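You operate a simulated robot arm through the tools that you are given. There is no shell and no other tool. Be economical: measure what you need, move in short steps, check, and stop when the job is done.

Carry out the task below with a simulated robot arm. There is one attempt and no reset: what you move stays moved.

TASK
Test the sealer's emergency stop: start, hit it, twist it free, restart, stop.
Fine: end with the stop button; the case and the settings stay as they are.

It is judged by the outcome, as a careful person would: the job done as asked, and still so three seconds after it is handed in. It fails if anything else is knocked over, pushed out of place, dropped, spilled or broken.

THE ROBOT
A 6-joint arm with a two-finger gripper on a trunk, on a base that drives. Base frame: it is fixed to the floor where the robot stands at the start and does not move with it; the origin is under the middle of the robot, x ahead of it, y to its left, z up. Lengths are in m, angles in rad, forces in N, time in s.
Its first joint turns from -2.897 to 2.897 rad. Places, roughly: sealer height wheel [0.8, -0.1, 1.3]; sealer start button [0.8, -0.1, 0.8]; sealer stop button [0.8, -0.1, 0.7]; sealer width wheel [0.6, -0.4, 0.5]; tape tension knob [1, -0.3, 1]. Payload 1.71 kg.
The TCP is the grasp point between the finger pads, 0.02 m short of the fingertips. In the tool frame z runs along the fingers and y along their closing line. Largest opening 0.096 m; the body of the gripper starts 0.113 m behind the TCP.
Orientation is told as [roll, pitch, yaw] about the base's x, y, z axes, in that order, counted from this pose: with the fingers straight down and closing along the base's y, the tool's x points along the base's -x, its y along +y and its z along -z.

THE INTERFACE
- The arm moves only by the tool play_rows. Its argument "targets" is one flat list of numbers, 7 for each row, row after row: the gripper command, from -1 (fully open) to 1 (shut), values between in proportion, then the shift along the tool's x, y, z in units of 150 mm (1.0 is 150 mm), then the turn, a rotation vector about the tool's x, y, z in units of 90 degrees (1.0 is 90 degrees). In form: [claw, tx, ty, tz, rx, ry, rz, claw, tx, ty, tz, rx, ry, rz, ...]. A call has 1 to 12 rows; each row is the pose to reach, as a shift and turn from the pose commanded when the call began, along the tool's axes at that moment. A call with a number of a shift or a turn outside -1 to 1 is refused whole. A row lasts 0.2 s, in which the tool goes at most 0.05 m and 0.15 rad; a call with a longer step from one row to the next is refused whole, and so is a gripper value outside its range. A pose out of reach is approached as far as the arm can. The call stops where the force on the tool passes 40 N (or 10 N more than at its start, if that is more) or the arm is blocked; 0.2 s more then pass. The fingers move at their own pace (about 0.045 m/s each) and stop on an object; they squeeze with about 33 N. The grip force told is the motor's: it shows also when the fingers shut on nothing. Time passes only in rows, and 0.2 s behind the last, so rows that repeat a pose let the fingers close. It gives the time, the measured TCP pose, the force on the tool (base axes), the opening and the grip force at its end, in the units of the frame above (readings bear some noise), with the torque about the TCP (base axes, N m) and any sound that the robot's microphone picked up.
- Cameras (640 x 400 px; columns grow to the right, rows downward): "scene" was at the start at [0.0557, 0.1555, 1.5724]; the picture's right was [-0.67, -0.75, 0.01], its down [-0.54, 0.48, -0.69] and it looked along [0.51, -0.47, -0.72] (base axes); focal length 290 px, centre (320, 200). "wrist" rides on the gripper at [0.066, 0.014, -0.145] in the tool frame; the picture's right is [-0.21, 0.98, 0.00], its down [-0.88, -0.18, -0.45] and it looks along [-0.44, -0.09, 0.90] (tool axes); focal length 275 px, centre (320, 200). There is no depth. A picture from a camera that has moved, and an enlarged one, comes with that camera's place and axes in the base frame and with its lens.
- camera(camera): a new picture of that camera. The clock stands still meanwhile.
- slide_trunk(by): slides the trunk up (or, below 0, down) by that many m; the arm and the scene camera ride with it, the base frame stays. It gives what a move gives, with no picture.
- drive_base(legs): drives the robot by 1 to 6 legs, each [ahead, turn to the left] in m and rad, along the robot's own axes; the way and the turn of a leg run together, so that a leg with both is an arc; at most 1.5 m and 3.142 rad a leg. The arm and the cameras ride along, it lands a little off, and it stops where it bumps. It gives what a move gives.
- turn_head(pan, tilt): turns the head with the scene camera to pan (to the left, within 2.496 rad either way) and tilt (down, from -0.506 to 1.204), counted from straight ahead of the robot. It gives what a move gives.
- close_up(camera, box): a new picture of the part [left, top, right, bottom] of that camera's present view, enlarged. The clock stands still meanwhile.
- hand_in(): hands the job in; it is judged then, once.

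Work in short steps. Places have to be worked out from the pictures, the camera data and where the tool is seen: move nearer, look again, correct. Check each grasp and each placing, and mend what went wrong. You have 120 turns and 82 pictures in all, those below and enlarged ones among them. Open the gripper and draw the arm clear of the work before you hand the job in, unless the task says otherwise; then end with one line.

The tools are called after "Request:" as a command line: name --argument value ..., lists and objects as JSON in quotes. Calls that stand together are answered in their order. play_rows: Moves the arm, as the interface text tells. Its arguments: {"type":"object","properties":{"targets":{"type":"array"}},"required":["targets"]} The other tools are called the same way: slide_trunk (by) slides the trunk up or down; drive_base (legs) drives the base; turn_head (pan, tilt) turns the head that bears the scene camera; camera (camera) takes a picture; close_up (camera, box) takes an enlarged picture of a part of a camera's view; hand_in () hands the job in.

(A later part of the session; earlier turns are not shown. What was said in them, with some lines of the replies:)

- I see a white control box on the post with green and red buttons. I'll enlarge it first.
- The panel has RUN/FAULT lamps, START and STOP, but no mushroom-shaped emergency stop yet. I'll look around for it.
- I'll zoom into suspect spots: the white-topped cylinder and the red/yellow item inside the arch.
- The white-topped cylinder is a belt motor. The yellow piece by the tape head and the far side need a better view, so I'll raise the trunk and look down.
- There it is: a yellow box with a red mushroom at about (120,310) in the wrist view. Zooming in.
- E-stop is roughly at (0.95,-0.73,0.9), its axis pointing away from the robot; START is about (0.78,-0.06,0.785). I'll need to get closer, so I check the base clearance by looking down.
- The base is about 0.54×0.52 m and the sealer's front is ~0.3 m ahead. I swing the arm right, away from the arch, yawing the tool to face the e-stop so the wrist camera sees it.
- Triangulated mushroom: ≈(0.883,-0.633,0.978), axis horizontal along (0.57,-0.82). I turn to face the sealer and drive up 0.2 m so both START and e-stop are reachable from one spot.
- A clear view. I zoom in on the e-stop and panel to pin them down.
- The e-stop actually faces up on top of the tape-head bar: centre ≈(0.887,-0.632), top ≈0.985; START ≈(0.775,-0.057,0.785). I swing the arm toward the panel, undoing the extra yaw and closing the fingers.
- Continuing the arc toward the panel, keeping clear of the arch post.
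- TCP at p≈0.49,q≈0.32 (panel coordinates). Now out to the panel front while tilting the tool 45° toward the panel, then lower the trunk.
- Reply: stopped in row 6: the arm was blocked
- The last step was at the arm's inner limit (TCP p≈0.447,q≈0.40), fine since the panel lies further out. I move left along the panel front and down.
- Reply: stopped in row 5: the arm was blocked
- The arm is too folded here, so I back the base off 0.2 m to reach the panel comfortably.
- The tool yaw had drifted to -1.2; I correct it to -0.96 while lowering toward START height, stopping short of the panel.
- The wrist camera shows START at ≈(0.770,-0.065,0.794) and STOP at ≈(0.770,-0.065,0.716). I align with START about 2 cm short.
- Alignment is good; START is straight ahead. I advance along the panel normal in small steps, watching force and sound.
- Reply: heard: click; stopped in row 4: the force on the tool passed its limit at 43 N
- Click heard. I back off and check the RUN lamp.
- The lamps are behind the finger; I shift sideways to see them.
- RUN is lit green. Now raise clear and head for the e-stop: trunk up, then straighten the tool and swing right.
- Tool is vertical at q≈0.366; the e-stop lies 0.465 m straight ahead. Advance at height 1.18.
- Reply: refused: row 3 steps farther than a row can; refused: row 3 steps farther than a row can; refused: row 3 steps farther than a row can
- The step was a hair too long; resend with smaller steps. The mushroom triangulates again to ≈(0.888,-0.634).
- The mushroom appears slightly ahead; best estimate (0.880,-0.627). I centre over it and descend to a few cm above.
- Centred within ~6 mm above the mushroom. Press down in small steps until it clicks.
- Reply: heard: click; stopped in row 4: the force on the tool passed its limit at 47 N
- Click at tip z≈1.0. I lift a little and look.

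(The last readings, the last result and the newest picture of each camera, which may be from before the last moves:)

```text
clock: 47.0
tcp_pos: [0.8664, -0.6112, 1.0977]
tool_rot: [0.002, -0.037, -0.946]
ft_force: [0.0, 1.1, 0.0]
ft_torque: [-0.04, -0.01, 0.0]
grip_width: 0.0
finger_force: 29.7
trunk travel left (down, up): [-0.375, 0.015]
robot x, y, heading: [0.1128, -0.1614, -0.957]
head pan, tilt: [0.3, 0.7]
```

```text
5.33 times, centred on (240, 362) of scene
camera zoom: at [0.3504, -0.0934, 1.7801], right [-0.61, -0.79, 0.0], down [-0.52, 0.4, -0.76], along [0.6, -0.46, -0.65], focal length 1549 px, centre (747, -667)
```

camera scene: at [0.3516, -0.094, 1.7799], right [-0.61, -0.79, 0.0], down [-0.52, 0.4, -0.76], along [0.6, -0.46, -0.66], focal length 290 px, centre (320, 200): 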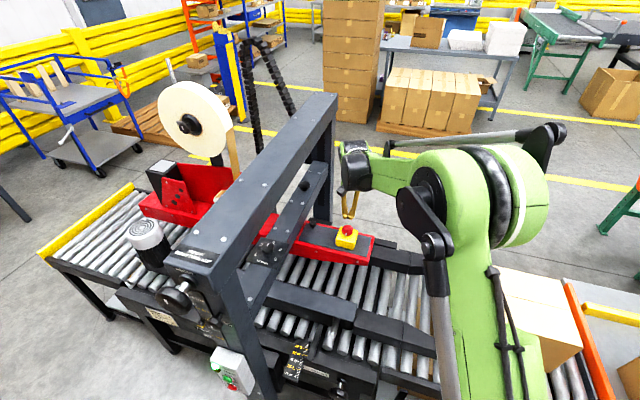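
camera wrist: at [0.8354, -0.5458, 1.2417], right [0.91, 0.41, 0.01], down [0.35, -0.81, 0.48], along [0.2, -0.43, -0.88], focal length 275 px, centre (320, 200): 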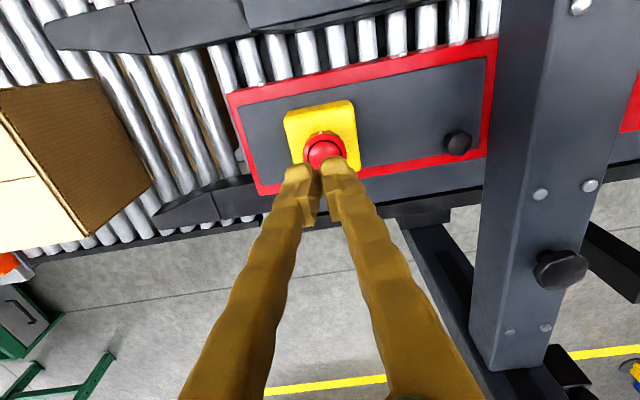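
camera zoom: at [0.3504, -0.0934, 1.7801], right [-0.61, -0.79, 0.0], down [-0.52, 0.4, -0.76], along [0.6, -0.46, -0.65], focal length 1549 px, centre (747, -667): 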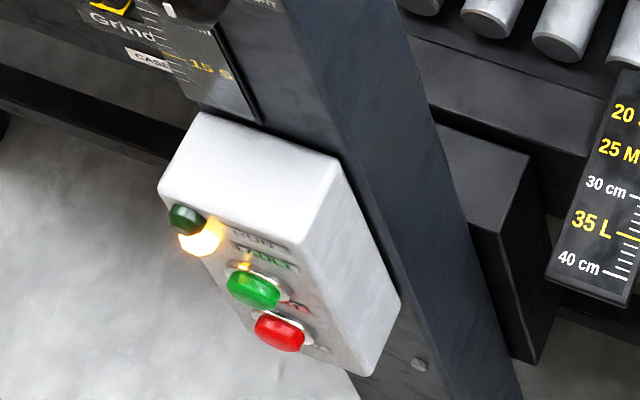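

Excellent: FAULT lamp lit, RUN off, dome latched. Now open the fingers above it and centre over (0.878,-0.622), levelling the tool.

Request:
play_rows --targets '[-1, -0.05, 0.01, 0, 0, 0.012, 0, -1, -0.1, 0.02, 0, 0, 0.024, 0, -1, -0.1, 0.02, 0, 0, 0.024, 0, -1, -0.1, 0.02, 0.15, 0, 0.024, 0, -1, -0.1, 0.02, 0.25, 0, 0.024, 0, -1, -0.1, 0.02, 0.25, 0, 0.024, 0]'

Request:
camera --camera "wrist"

Request:
close_up --camera "scene" --box '[290, 180, 400, 250]'

```text
clock: 48.4
tcp_pos: [0.879, -0.6222, 1.0617]
tool_rot: [0.004, 0.0, -0.946]
ft_force: [-1.5, 0.3, 0.1]
ft_torque: [-0.01, -0.02, -0.01]
grip_width: 0.0962
finger_force: 0.1
trunk travel left (down, up): [-0.375, 0.015]
robot x, y, heading: [0.1138, -0.1656, -0.958]
head pan, tilt: [0.3, 0.7]
```

```text
47 pictures are left
camera wrist: at [0.8525, -0.5612, 1.2077], right [0.91, 0.41, 0.0], down [0.36, -0.82, 0.44], along [0.18, -0.4, -0.9], focal length 275 px, centre (320, 200)
```

wrist: 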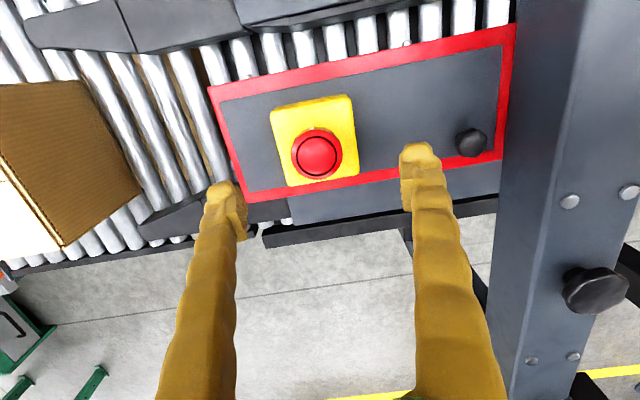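

```text
5.71 times, centred on (345, 215) of scene
camera zoom: at [0.3515, -0.094, 1.78], right [-0.61, -0.79, 0.0], down [-0.52, 0.4, -0.76], along [0.6, -0.46, -0.66], focal length 1660 px, centre (177, 114)
```

zoom: 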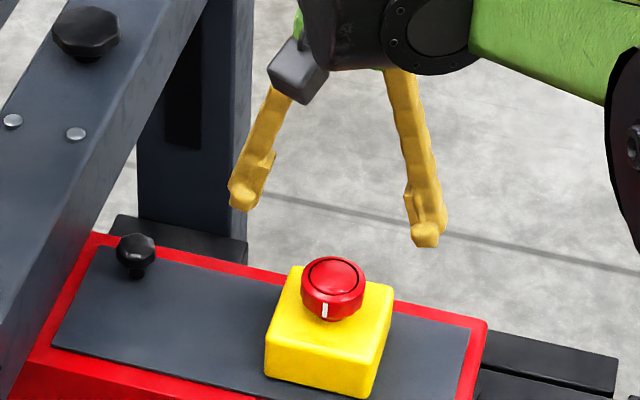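

The axis matches the mushroom within ~4 mm. I lower the open fingers around it to tip z ≈0.978.

Request:
play_rows --targets '[-1, 0.025, -0.01, 0.2, 0, 0, 0, -1, 0.025, -0.01, 0.35, 0, 0, 0, -1, 0.025, -0.01, 0.42, 0, 0, 0, -1, 0.025, -0.01, 0.42, 0, 0, 0]'

Request:
close_up --camera "scene" --box '[290, 180, 400, 250]'

Request:
camera --camera "wrist"

```text
clock: 49.4
tcp_pos: [0.8772, -0.6215, 0.9976]
tool_rot: [0.004, 0.0, -0.947]
ft_force: [-0.8, 0.2, -0.2]
ft_torque: [0.01, -0.02, 0.0]
grip_width: 0.0961
finger_force: 0.1
trunk travel left (down, up): [-0.375, 0.015]
robot x, y, heading: [0.1132, -0.1654, -0.956]
head pan, tilt: [0.3, 0.7]
```

```text
5.71 times, centred on (345, 215) of scene
camera zoom: at [0.3517, -0.0942, 1.7799], right [-0.61, -0.79, 0.0], down [-0.52, 0.4, -0.76], along [0.6, -0.46, -0.66], focal length 1660 px, centre (177, 114)
```

zoom: 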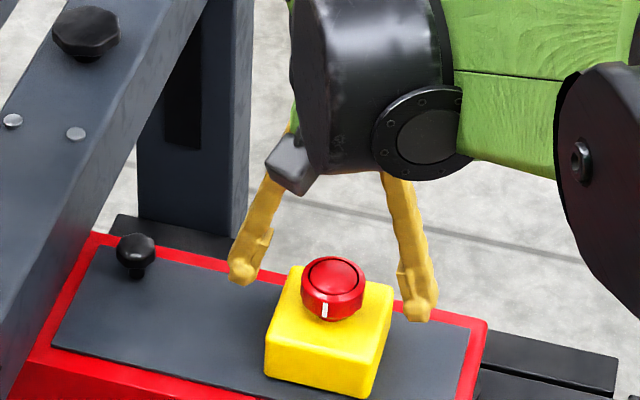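

```text
44 pictures are left
camera wrist: at [0.8495, -0.5596, 1.1437], right [0.91, 0.41, 0.0], down [0.36, -0.82, 0.44], along [0.18, -0.4, -0.9], focal length 275 px, centre (320, 200)
```

wrist: 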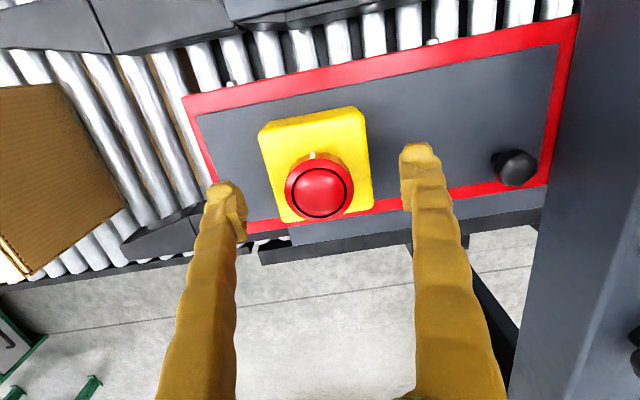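

Fingers straddle the cap, with tips ~15 mm below its top. I go 5 mm lower and close on it.

Request:
play_rows --targets '[-1, 0, 0, 0.035, 0, 0, 0, 1, 0, 0, 0.035, 0, 0, 0, 1, 0, 0, 0.035, 0, 0, 0, 1, 0, 0, 0.035, 0, 0, 0, 1, 0, 0, 0.035, 0, 0, 0, 1, 0, 0, 0.035, 0, 0, 0]'

Request:
camera --camera "wrist"

```text
clock: 50.8
tcp_pos: [0.8768, -0.6208, 0.9924]
tool_rot: [0.004, 0.001, -0.946]
ft_force: [-10.2, -2.1, -3.7]
ft_torque: [-0.13, 0.14, -0.01]
grip_width: 0.0409
finger_force: 35.0
trunk travel left (down, up): [-0.375, 0.015]
robot x, y, heading: [0.1179, -0.1606, -0.962]
head pan, tilt: [0.3, 0.7]
```

```text
43 pictures are left
camera wrist: at [0.8489, -0.5601, 1.1384], right [0.91, 0.41, 0.0], down [0.36, -0.82, 0.44], along [0.18, -0.4, -0.9], focal length 275 px, centre (320, 200)
```

wrist: 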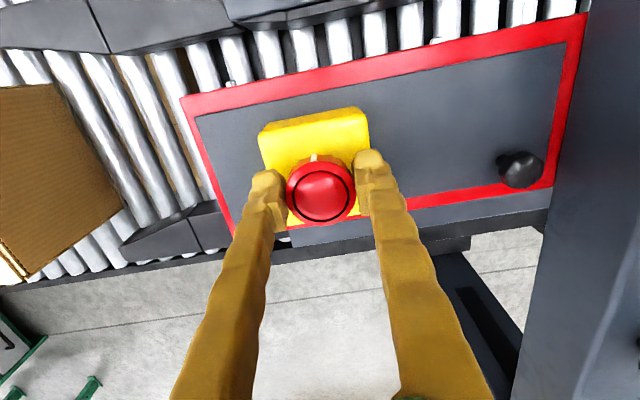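

Gripped the cap at 41 mm. Now twist clockwise (seen from above) about 50°, easing the small side load.

Request:
play_rows --targets '[1, 0, -0.015, 0, 0, 0, 0.06, 1, 0, -0.015, 0, 0, 0, 0.12, 1, 0, -0.015, 0, 0, 0, 0.2, 1, 0, -0.015, 0, 0, 0, 0.28, 1, 0, -0.015, 0, 0, 0, 0.36, 1, 0, -0.015, 0, 0, 0, 0.44, 1, 0, -0.015, 0, 0, 0, 0.52]'

Request:
close_up --camera "scene" --box '[180, 325, 300, 400]'

Request:
close_up --camera "scene" --box '[290, 180, 400, 250]'

```text
clock: 52.4
tcp_pos: [0.877, -0.6236, 0.9928]
tool_rot: [0.003, 0.003, -1.766]
ft_force: [38.5, -0.5, 11.7]
ft_torque: [0.45, -0.74, 0.03]
grip_width: 0.0409
finger_force: 35.1
trunk travel left (down, up): [-0.375, 0.015]
robot x, y, heading: [0.1112, -0.1644, -0.957]
head pan, tilt: [0.3, 0.7]
```

```text
5.33 times, centred on (240, 362) of scene
camera zoom: at [0.354, -0.0939, 1.7798], right [-0.61, -0.79, 0.0], down [-0.52, 0.4, -0.75], along [0.6, -0.46, -0.66], focal length 1549 px, centre (747, -667)
```

zoom: 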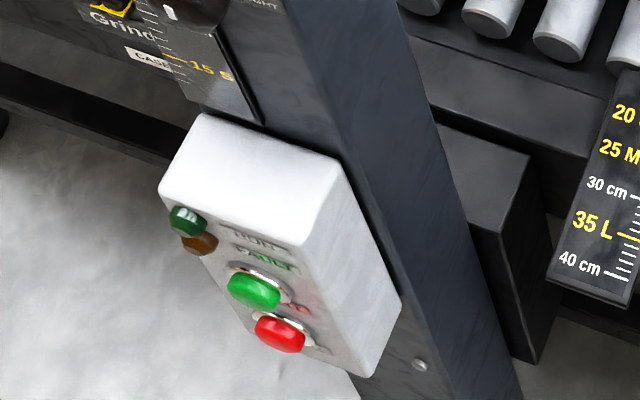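

```text
5.71 times, centred on (345, 215) of scene
camera zoom: at [0.354, -0.0939, 1.7798], right [-0.61, -0.79, 0.0], down [-0.52, 0.4, -0.75], along [0.6, -0.46, -0.66], focal length 1660 px, centre (177, 114)
```

zoom: 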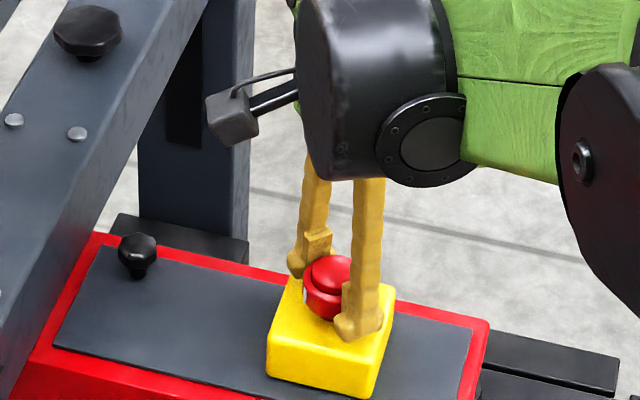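

FAULT went out and the dome popped up: released. Open in place, then lift straight up.

Request:
play_rows --targets '[-1, 0, 0, 0, 0, 0, 0, -1, 0, 0, 0, 0, 0, 0, -1, 0, 0, 0, 0, 0, 0, -1, 0, 0, 0, 0, 0, 0, -1, 0, 0, -0.3, 0, 0, 0, -1, 0, 0, -0.6, 0, 0, 0, -1, 0, 0, -0.9, 0, 0, 0]'

Request:
close_up --camera "scene" --box '[290, 180, 400, 250]'

Request:
close_up --camera "scene" --box '[180, 325, 300, 400]'

```text
clock: 54.0
tcp_pos: [0.8764, -0.6243, 1.1309]
tool_rot: [0.002, 0.004, -1.764]
ft_force: [0.9, -1.0, 0.0]
ft_torque: [0.01, 0.03, -0.03]
grip_width: 0.096
finger_force: 0.1
trunk travel left (down, up): [-0.375, 0.015]
robot x, y, heading: [0.114, -0.1645, -0.958]
head pan, tilt: [0.3, 0.7]
```

```text
5.71 times, centred on (345, 215) of scene
camera zoom: at [0.3517, -0.0942, 1.78], right [-0.61, -0.79, 0.0], down [-0.52, 0.4, -0.76], along [0.6, -0.46, -0.66], focal length 1660 px, centre (177, 114)
```

zoom: 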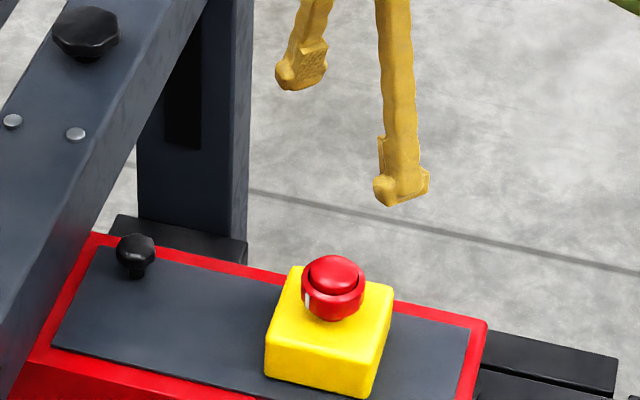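

```text
5.33 times, centred on (240, 362) of scene
camera zoom: at [0.3517, -0.0942, 1.78], right [-0.61, -0.79, 0.0], down [-0.52, 0.4, -0.76], along [0.6, -0.46, -0.66], focal length 1549 px, centre (747, -667)
```

zoom: 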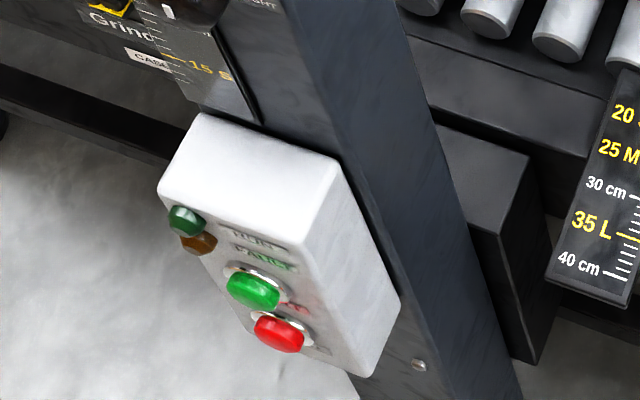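

Released and fault cleared. Now retrace: up, yaw back and retreat toward the robot.

Request:
play_rows --targets '[1, 0, 0, -0.2, 0, 0, 0, 1, 0, 0, -0.4, 0, 0, -0.087, 1, 0.12, -0.125, -0.4, 0, 0, -0.174, 1, 0.24, -0.25, -0.4, 0, 0, -0.26, 1, 0.36, -0.375, -0.4, 0, 0, -0.347, 1, 0.48, -0.5, -0.4, 0, 0, -0.434, 1, 0.6, -0.625, -0.4, 0, 0, -0.52]'

Request:
play_rows --targets '[1, 0.32, 0, 0, 0, 0, 0, 1, 0.64, 0, 0, 0, 0, 0, 1, 0.96, 0, 0, 0, 0, 0]'

Request:
play_rows --targets '[1, 0.32, 0, 0, 0, 0, 0, 1, 0.64, 0, 0, 0, 0, 0, 1, 0.96, 0, 0, 0, 0, 0]'

Request:
drive_base --legs '[[-0.2, 0]]'

```text
clock: 55.6
tcp_pos: [0.7983, -0.517, 1.1891]
tool_rot: [0.004, 0.001, -0.944]
ft_force: [0.1, -0.5, 0.6]
ft_torque: [-0.02, -0.02, 0.01]
grip_width: 0.0001
finger_force: 29.3
trunk travel left (down, up): [-0.375, 0.015]
robot x, y, heading: [0.1149, -0.1684, -0.959]
head pan, tilt: [0.3, 0.7]
```

```text
clock: 56.4
tcp_pos: [0.7146, -0.4009, 1.1878]
tool_rot: [0.002, 0.002, -0.945]
ft_force: [-1.1, 0.1, -0.3]
ft_torque: [0.01, -0.02, -0.01]
grip_width: 0.0002
finger_force: 29.5
trunk travel left (down, up): [-0.375, 0.015]
robot x, y, heading: [0.1131, -0.1625, -0.963]
head pan, tilt: [0.3, 0.7]
```

```text
clock: 57.2
tcp_pos: [0.6301, -0.2819, 1.1888]
tool_rot: [0.003, 0.002, -0.943]
ft_force: [0.8, 0.9, 0.2]
ft_torque: [0.02, 0.0, 0.01]
grip_width: 0.0
finger_force: 29.4
trunk travel left (down, up): [-0.375, 0.015]
robot x, y, heading: [0.1123, -0.1625, -0.958]
head pan, tilt: [0.3, 0.7]
```

```text
clock: 59.2
tcp_pos: [0.5151, -0.1187, 1.1884]
tool_rot: [0.003, 0.002, -0.945]
ft_force: [-0.7, 0.3, -0.7]
ft_torque: [0.01, -0.03, 0.03]
grip_width: 0.0
finger_force: 29.2
trunk travel left (down, up): [-0.375, 0.015]
robot x, y, heading: [-0.0025, 0.0016, -0.959]
head pan, tilt: [0.3, 0.7]
```

Back at the front position. Tilt toward the panel while moving left and down, then lower the trunk.

Request:
play_rows --targets '[1, 0.03, 0.17, 0.1, 0, -0.089, 0, 1, 0.06, 0.34, 0.2, 0, -0.178, 0, 1, 0.09, 0.51, 0.3, 0, -0.267, 0, 1, 0.12, 0.68, 0.4, 0, -0.356, 0, 1, 0.15, 0.85, 0.5, 0, -0.445, 0, 1, 0.18, 1, 0.6, 0, -0.534, 0]'

Request:
slide_trunk --by -0.25

Request:
camera --camera "wrist"

```text
clock: 60.6
tcp_pos: [0.6117, 0.0026, 1.1047]
tool_rot: [0.007, -0.855, -0.951]
ft_force: [-0.4, -0.8, 0.0]
ft_torque: [-0.02, -0.03, 0.02]
grip_width: 0.0
finger_force: 29.7
trunk travel left (down, up): [-0.375, 0.015]
robot x, y, heading: [0.0011, -0.0006, -0.956]
head pan, tilt: [0.3, 0.7]
```

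```text
clock: 63.2
tcp_pos: [0.6114, 0.002, 0.8545]
tool_rot: [0.007, -0.852, -0.952]
ft_force: [0.4, -0.7, -0.6]
ft_torque: [0.0, 0.03, 0.0]
grip_width: 0.0
finger_force: 29.7
trunk travel left (down, up): [-0.125, 0.265]
robot x, y, heading: [0.0011, -0.0009, -0.958]
head pan, tilt: [0.3, 0.7]
```

```text
38 pictures are left
camera wrist: at [0.5329, 0.1343, 0.9016], right [0.87, 0.46, 0.16], down [-0.01, -0.31, 0.95], along [0.49, -0.83, -0.26], focal length 275 px, centre (320, 200)
```

wrist: 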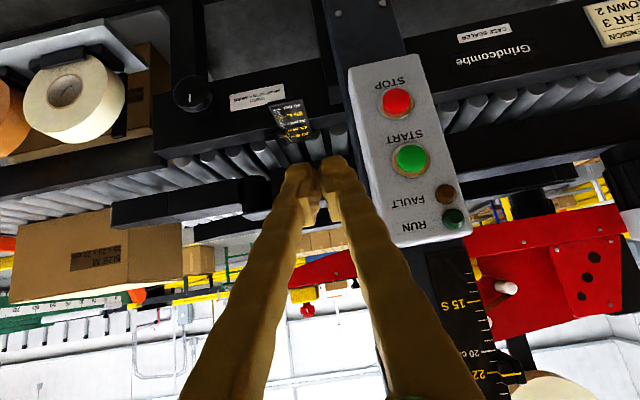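

Lamps are both off. Move to the pre-press pose in front of START.

Request:
play_rows --targets '[1, -0.036, 0.153, 0.18, 0, 0, 0, 1, -0.072, 0.306, 0.36, 0, 0, 0, 1, -0.107, 0.46, 0.542, 0, 0, 0, 1, -0.143, 0.613, 0.723, 0, 0, 0, 1, -0.143, 0.613, 0.723, 0, 0, 0]'

Request:
camera --camera "wrist"

```text
clock: 64.4
tcp_pos: [0.7419, -0.0202, 0.799]
tool_rot: [0.005, -0.851, -0.951]
ft_force: [1.0, 0.1, 0.6]
ft_torque: [-0.03, -0.02, 0.04]
grip_width: 0.0001
finger_force: 29.8
trunk travel left (down, up): [-0.125, 0.265]
robot x, y, heading: [-0.0017, -0.0007, -0.957]
head pan, tilt: [0.3, 0.7]
```

```text
37 pictures are left
camera wrist: at [0.6642, 0.1114, 0.845], right [0.87, 0.46, 0.16], down [-0.01, -0.31, 0.95], along [0.49, -0.83, -0.26], focal length 275 px, centre (320, 200)
```

wrist: 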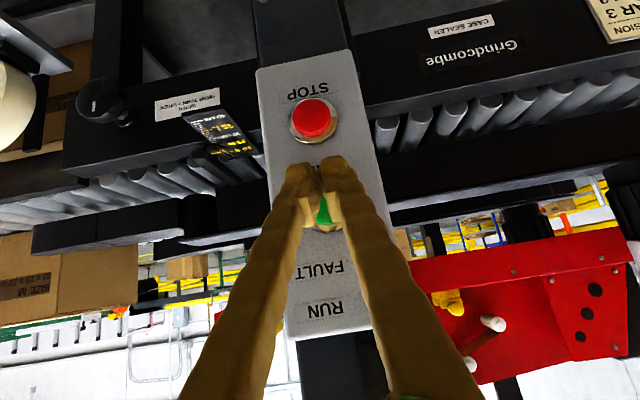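

Same alignment as the first press. Press START again.

Request:
play_rows --targets '[1, -0.0525, 0, 0.0604, 0, 0, 0, 1, -0.0875, 0, 0.1007, 0, 0, 0, 1, -0.105, 0, 0.1208, 0, 0, 0, 1, -0.118, 0, 0.136, 0, 0, 0, 1, -0.131, 0, 0.151, 0, 0, 0]'

```text
clock: 65.6
tcp_pos: [0.7515, -0.0349, 0.8062]
tool_rot: [0.007, -0.864, -0.95]
ft_force: [0.0, -0.3, 0.0]
ft_torque: [0.09, 0.01, 0.03]
grip_width: 0.0
finger_force: 29.6
trunk travel left (down, up): [-0.125, 0.265]
robot x, y, heading: [-0.0021, -0.0003, -0.959]
head pan, tilt: [0.3, 0.7]
heard: click
stopped in row 5: the force on the tool passed its limit at 42 N (the readings are from after the stop); the commanded pose is now the measured one
```

Click again. Back off and shift aside to verify the RUN lamp.

Request:
play_rows --targets '[1, 0.19, 0, -0.22, 0, 0, 0, 1, 0.262, -0.22, -0.302, 0, 0, 0, 1, 0.262, -0.5, -0.302, 0, 0, 0]'

Request:
camera --camera "wrist"

```text
clock: 66.4
tcp_pos: [0.6563, -0.0286, 0.8041]
tool_rot: [0.007, -0.864, -0.948]
ft_force: [0.4, 0.0, -0.8]
ft_torque: [-0.05, 0.0, -0.06]
grip_width: 0.0
finger_force: 29.5
trunk travel left (down, up): [-0.125, 0.265]
robot x, y, heading: [-0.0039, -0.0018, -0.956]
head pan, tilt: [0.3, 0.7]
```

```text
36 pictures are left
camera wrist: at [0.5775, 0.1035, 0.849], right [0.87, 0.46, 0.16], down [-0.02, -0.3, 0.95], along [0.49, -0.83, -0.25], focal length 275 px, centre (320, 200)
```

wrist: 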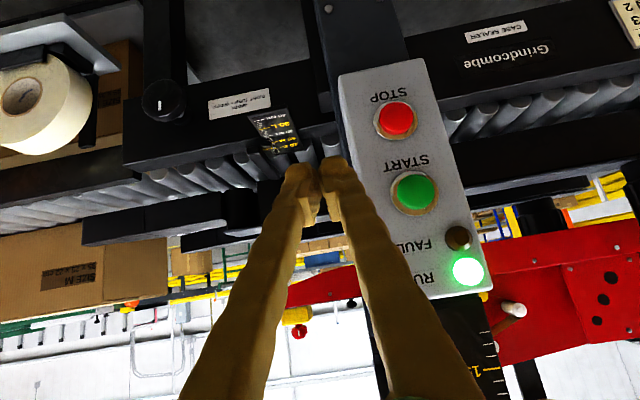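

RUN is lit again. Move to in front of STOP (z≈0.716).

Request:
play_rows --targets '[1, 0.084, 0.16, 0.189, 0, 0, 0, 1, 0.168, 0.32, 0.377, 0, 0, 0, 1, 0.252, 0.48, 0.566, 0, 0, 0, 1, 0.252, 0.48, 0.566, 0, 0, 0]'

Request:
camera --camera "wrist"

```text
clock: 67.4
tcp_pos: [0.7399, -0.0206, 0.7203]
tool_rot: [0.004, -0.864, -0.947]
ft_force: [-0.2, -0.7, -0.7]
ft_torque: [-0.01, 0.0, -0.04]
grip_width: 0.0
finger_force: 29.1
trunk travel left (down, up): [-0.125, 0.265]
robot x, y, heading: [-0.0017, 0.0037, -0.963]
head pan, tilt: [0.3, 0.7]
```

```text
35 pictures are left
camera wrist: at [0.6609, 0.1114, 0.7653], right [0.87, 0.46, 0.16], down [-0.02, -0.3, 0.95], along [0.49, -0.83, -0.25], focal length 275 px, centre (320, 200)
```

wrist: 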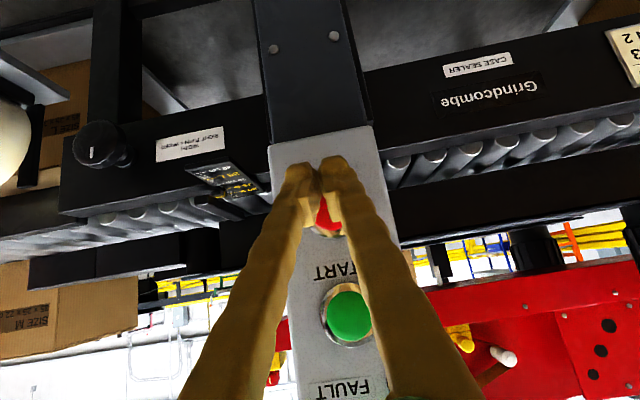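

STOP is straight ahead in the same relation as START was. Press it.

Request:
play_rows --targets '[1, -0.0525, 0, 0.0604, 0, 0, 0, 1, -0.0875, 0, 0.1007, 0, 0, 0, 1, -0.105, 0, 0.1208, 0, 0, 0, 1, -0.118, 0, 0.136, 0, 0, 0, 1, -0.131, 0, 0.151, 0, 0, 0]'

```text
clock: 68.6
tcp_pos: [0.7557, -0.0428, 0.7206]
tool_rot: [0.005, -0.862, -0.947]
ft_force: [-12.8, 14.3, -4.4]
ft_torque: [0.15, 0.05, -0.01]
grip_width: 0.0061
finger_force: 29.2
trunk travel left (down, up): [-0.125, 0.265]
robot x, y, heading: [-0.0038, 0.0005, -0.957]
head pan, tilt: [0.3, 0.7]
heard: click
```

Click heard. Back off and check the lamps and panel.

Request:
play_rows --targets '[1, 0.19, 0, -0.22, 0, 0, 0, 1, 0.38, 0, -0.44, 0, 0, 0, 1, 0.38, -0.25, -0.44, 0, 0, 0, 1, 0.38, -0.5, -0.44, 0, 0, 0]'

Request:
camera --camera "wrist"

```text
clock: 69.6
tcp_pos: [0.6443, -0.0177, 0.722]
tool_rot: [0.005, -0.863, -0.949]
ft_force: [-0.4, -0.7, -0.2]
ft_torque: [-0.01, 0.0, -0.02]
grip_width: 0.0002
finger_force: 30.0
trunk travel left (down, up): [-0.125, 0.265]
robot x, y, heading: [-0.0015, -0.0017, -0.958]
head pan, tilt: [0.3, 0.7]
```

```text
34 pictures are left
camera wrist: at [0.5661, 0.115, 0.7672], right [0.87, 0.46, 0.16], down [-0.02, -0.3, 0.95], along [0.49, -0.83, -0.25], focal length 275 px, centre (320, 200)
```

wrist: 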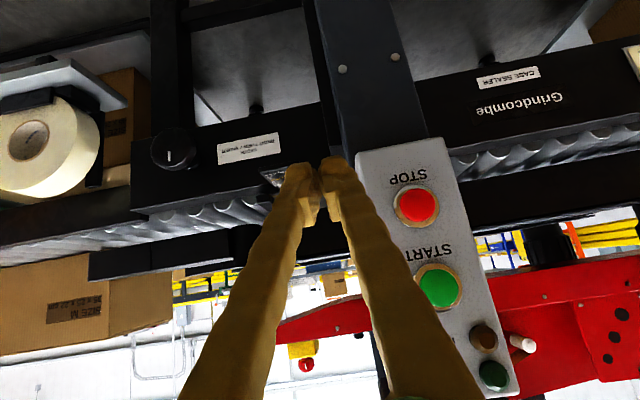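

Both lamps are off: stopped. I open the gripper, back the robot away, and take a final look.

Request:
play_rows --targets '[-1, 0.2, 0, -0.23, 0, 0, 0, -1, 0.2, 0, -0.23, 0, 0, 0, -1, 0.2, 0, -0.23, 0, 0, 0, -1, 0.2, 0, -0.23, 0, 0, 0, -1, 0.2, 0, -0.23, 0, 0, 0]'

Request:
drive_base --legs '[[-0.15, 0]]'

Request:
camera --camera "scene"

Request:
camera --camera "wrist"

```text
clock: 70.8
tcp_pos: [0.6194, 0.0205, 0.7237]
tool_rot: [0.003, -0.862, -0.95]
ft_force: [0.0, 0.0, -0.2]
ft_torque: [0.01, 0.01, -0.02]
grip_width: 0.0961
finger_force: 0.1
trunk travel left (down, up): [-0.125, 0.265]
robot x, y, heading: [-0.0026, 0.001, -0.955]
head pan, tilt: [0.3, 0.7]
```

```text
clock: 72.5
tcp_pos: [0.5321, 0.1468, 0.7243]
tool_rot: [0.004, -0.864, -0.947]
ft_force: [-0.7, 1.6, 0.2]
ft_torque: [-0.03, -0.01, 0.01]
grip_width: 0.0959
finger_force: 0.1
trunk travel left (down, up): [-0.125, 0.265]
robot x, y, heading: [-0.0906, 0.121, -0.954]
head pan, tilt: [0.3, 0.7]
```

```text
33 pictures are left
camera scene: at [0.1448, 0.1998, 1.53], right [-0.61, -0.79, 0.0], down [-0.52, 0.4, -0.76], along [0.6, -0.46, -0.65], focal length 290 px, centre (320, 200)
```

scene: 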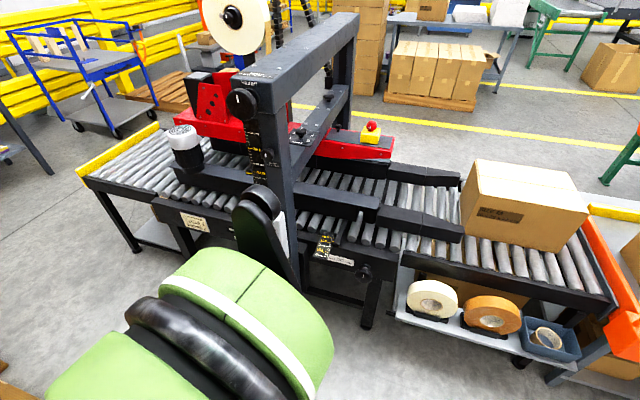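

```text
32 pictures are left
camera wrist: at [0.4525, 0.2793, 0.7691], right [0.87, 0.47, 0.16], down [-0.01, -0.3, 0.95], along [0.49, -0.83, -0.25], focal length 275 px, centre (320, 200)
```

wrist: 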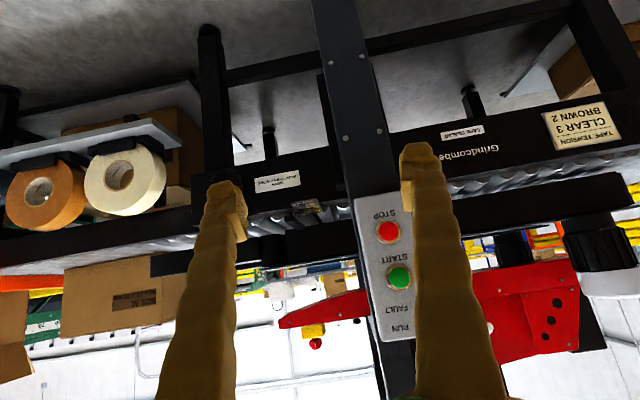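

The e-stop is popped up, the case is on the infeed where it was, and nothing else looks disturbed. Handing in.

Request:
hand_in

```text
The job is handed in.
```

I tested the sealer's emergency stop in the order you gave: started it, hit the e-stop (FAULT lit, RUN off), twisted it free (FAULT cleared), restarted it (RUN lit) and ended with the STOP button. Both lamps are off and the case and settings look unchanged.
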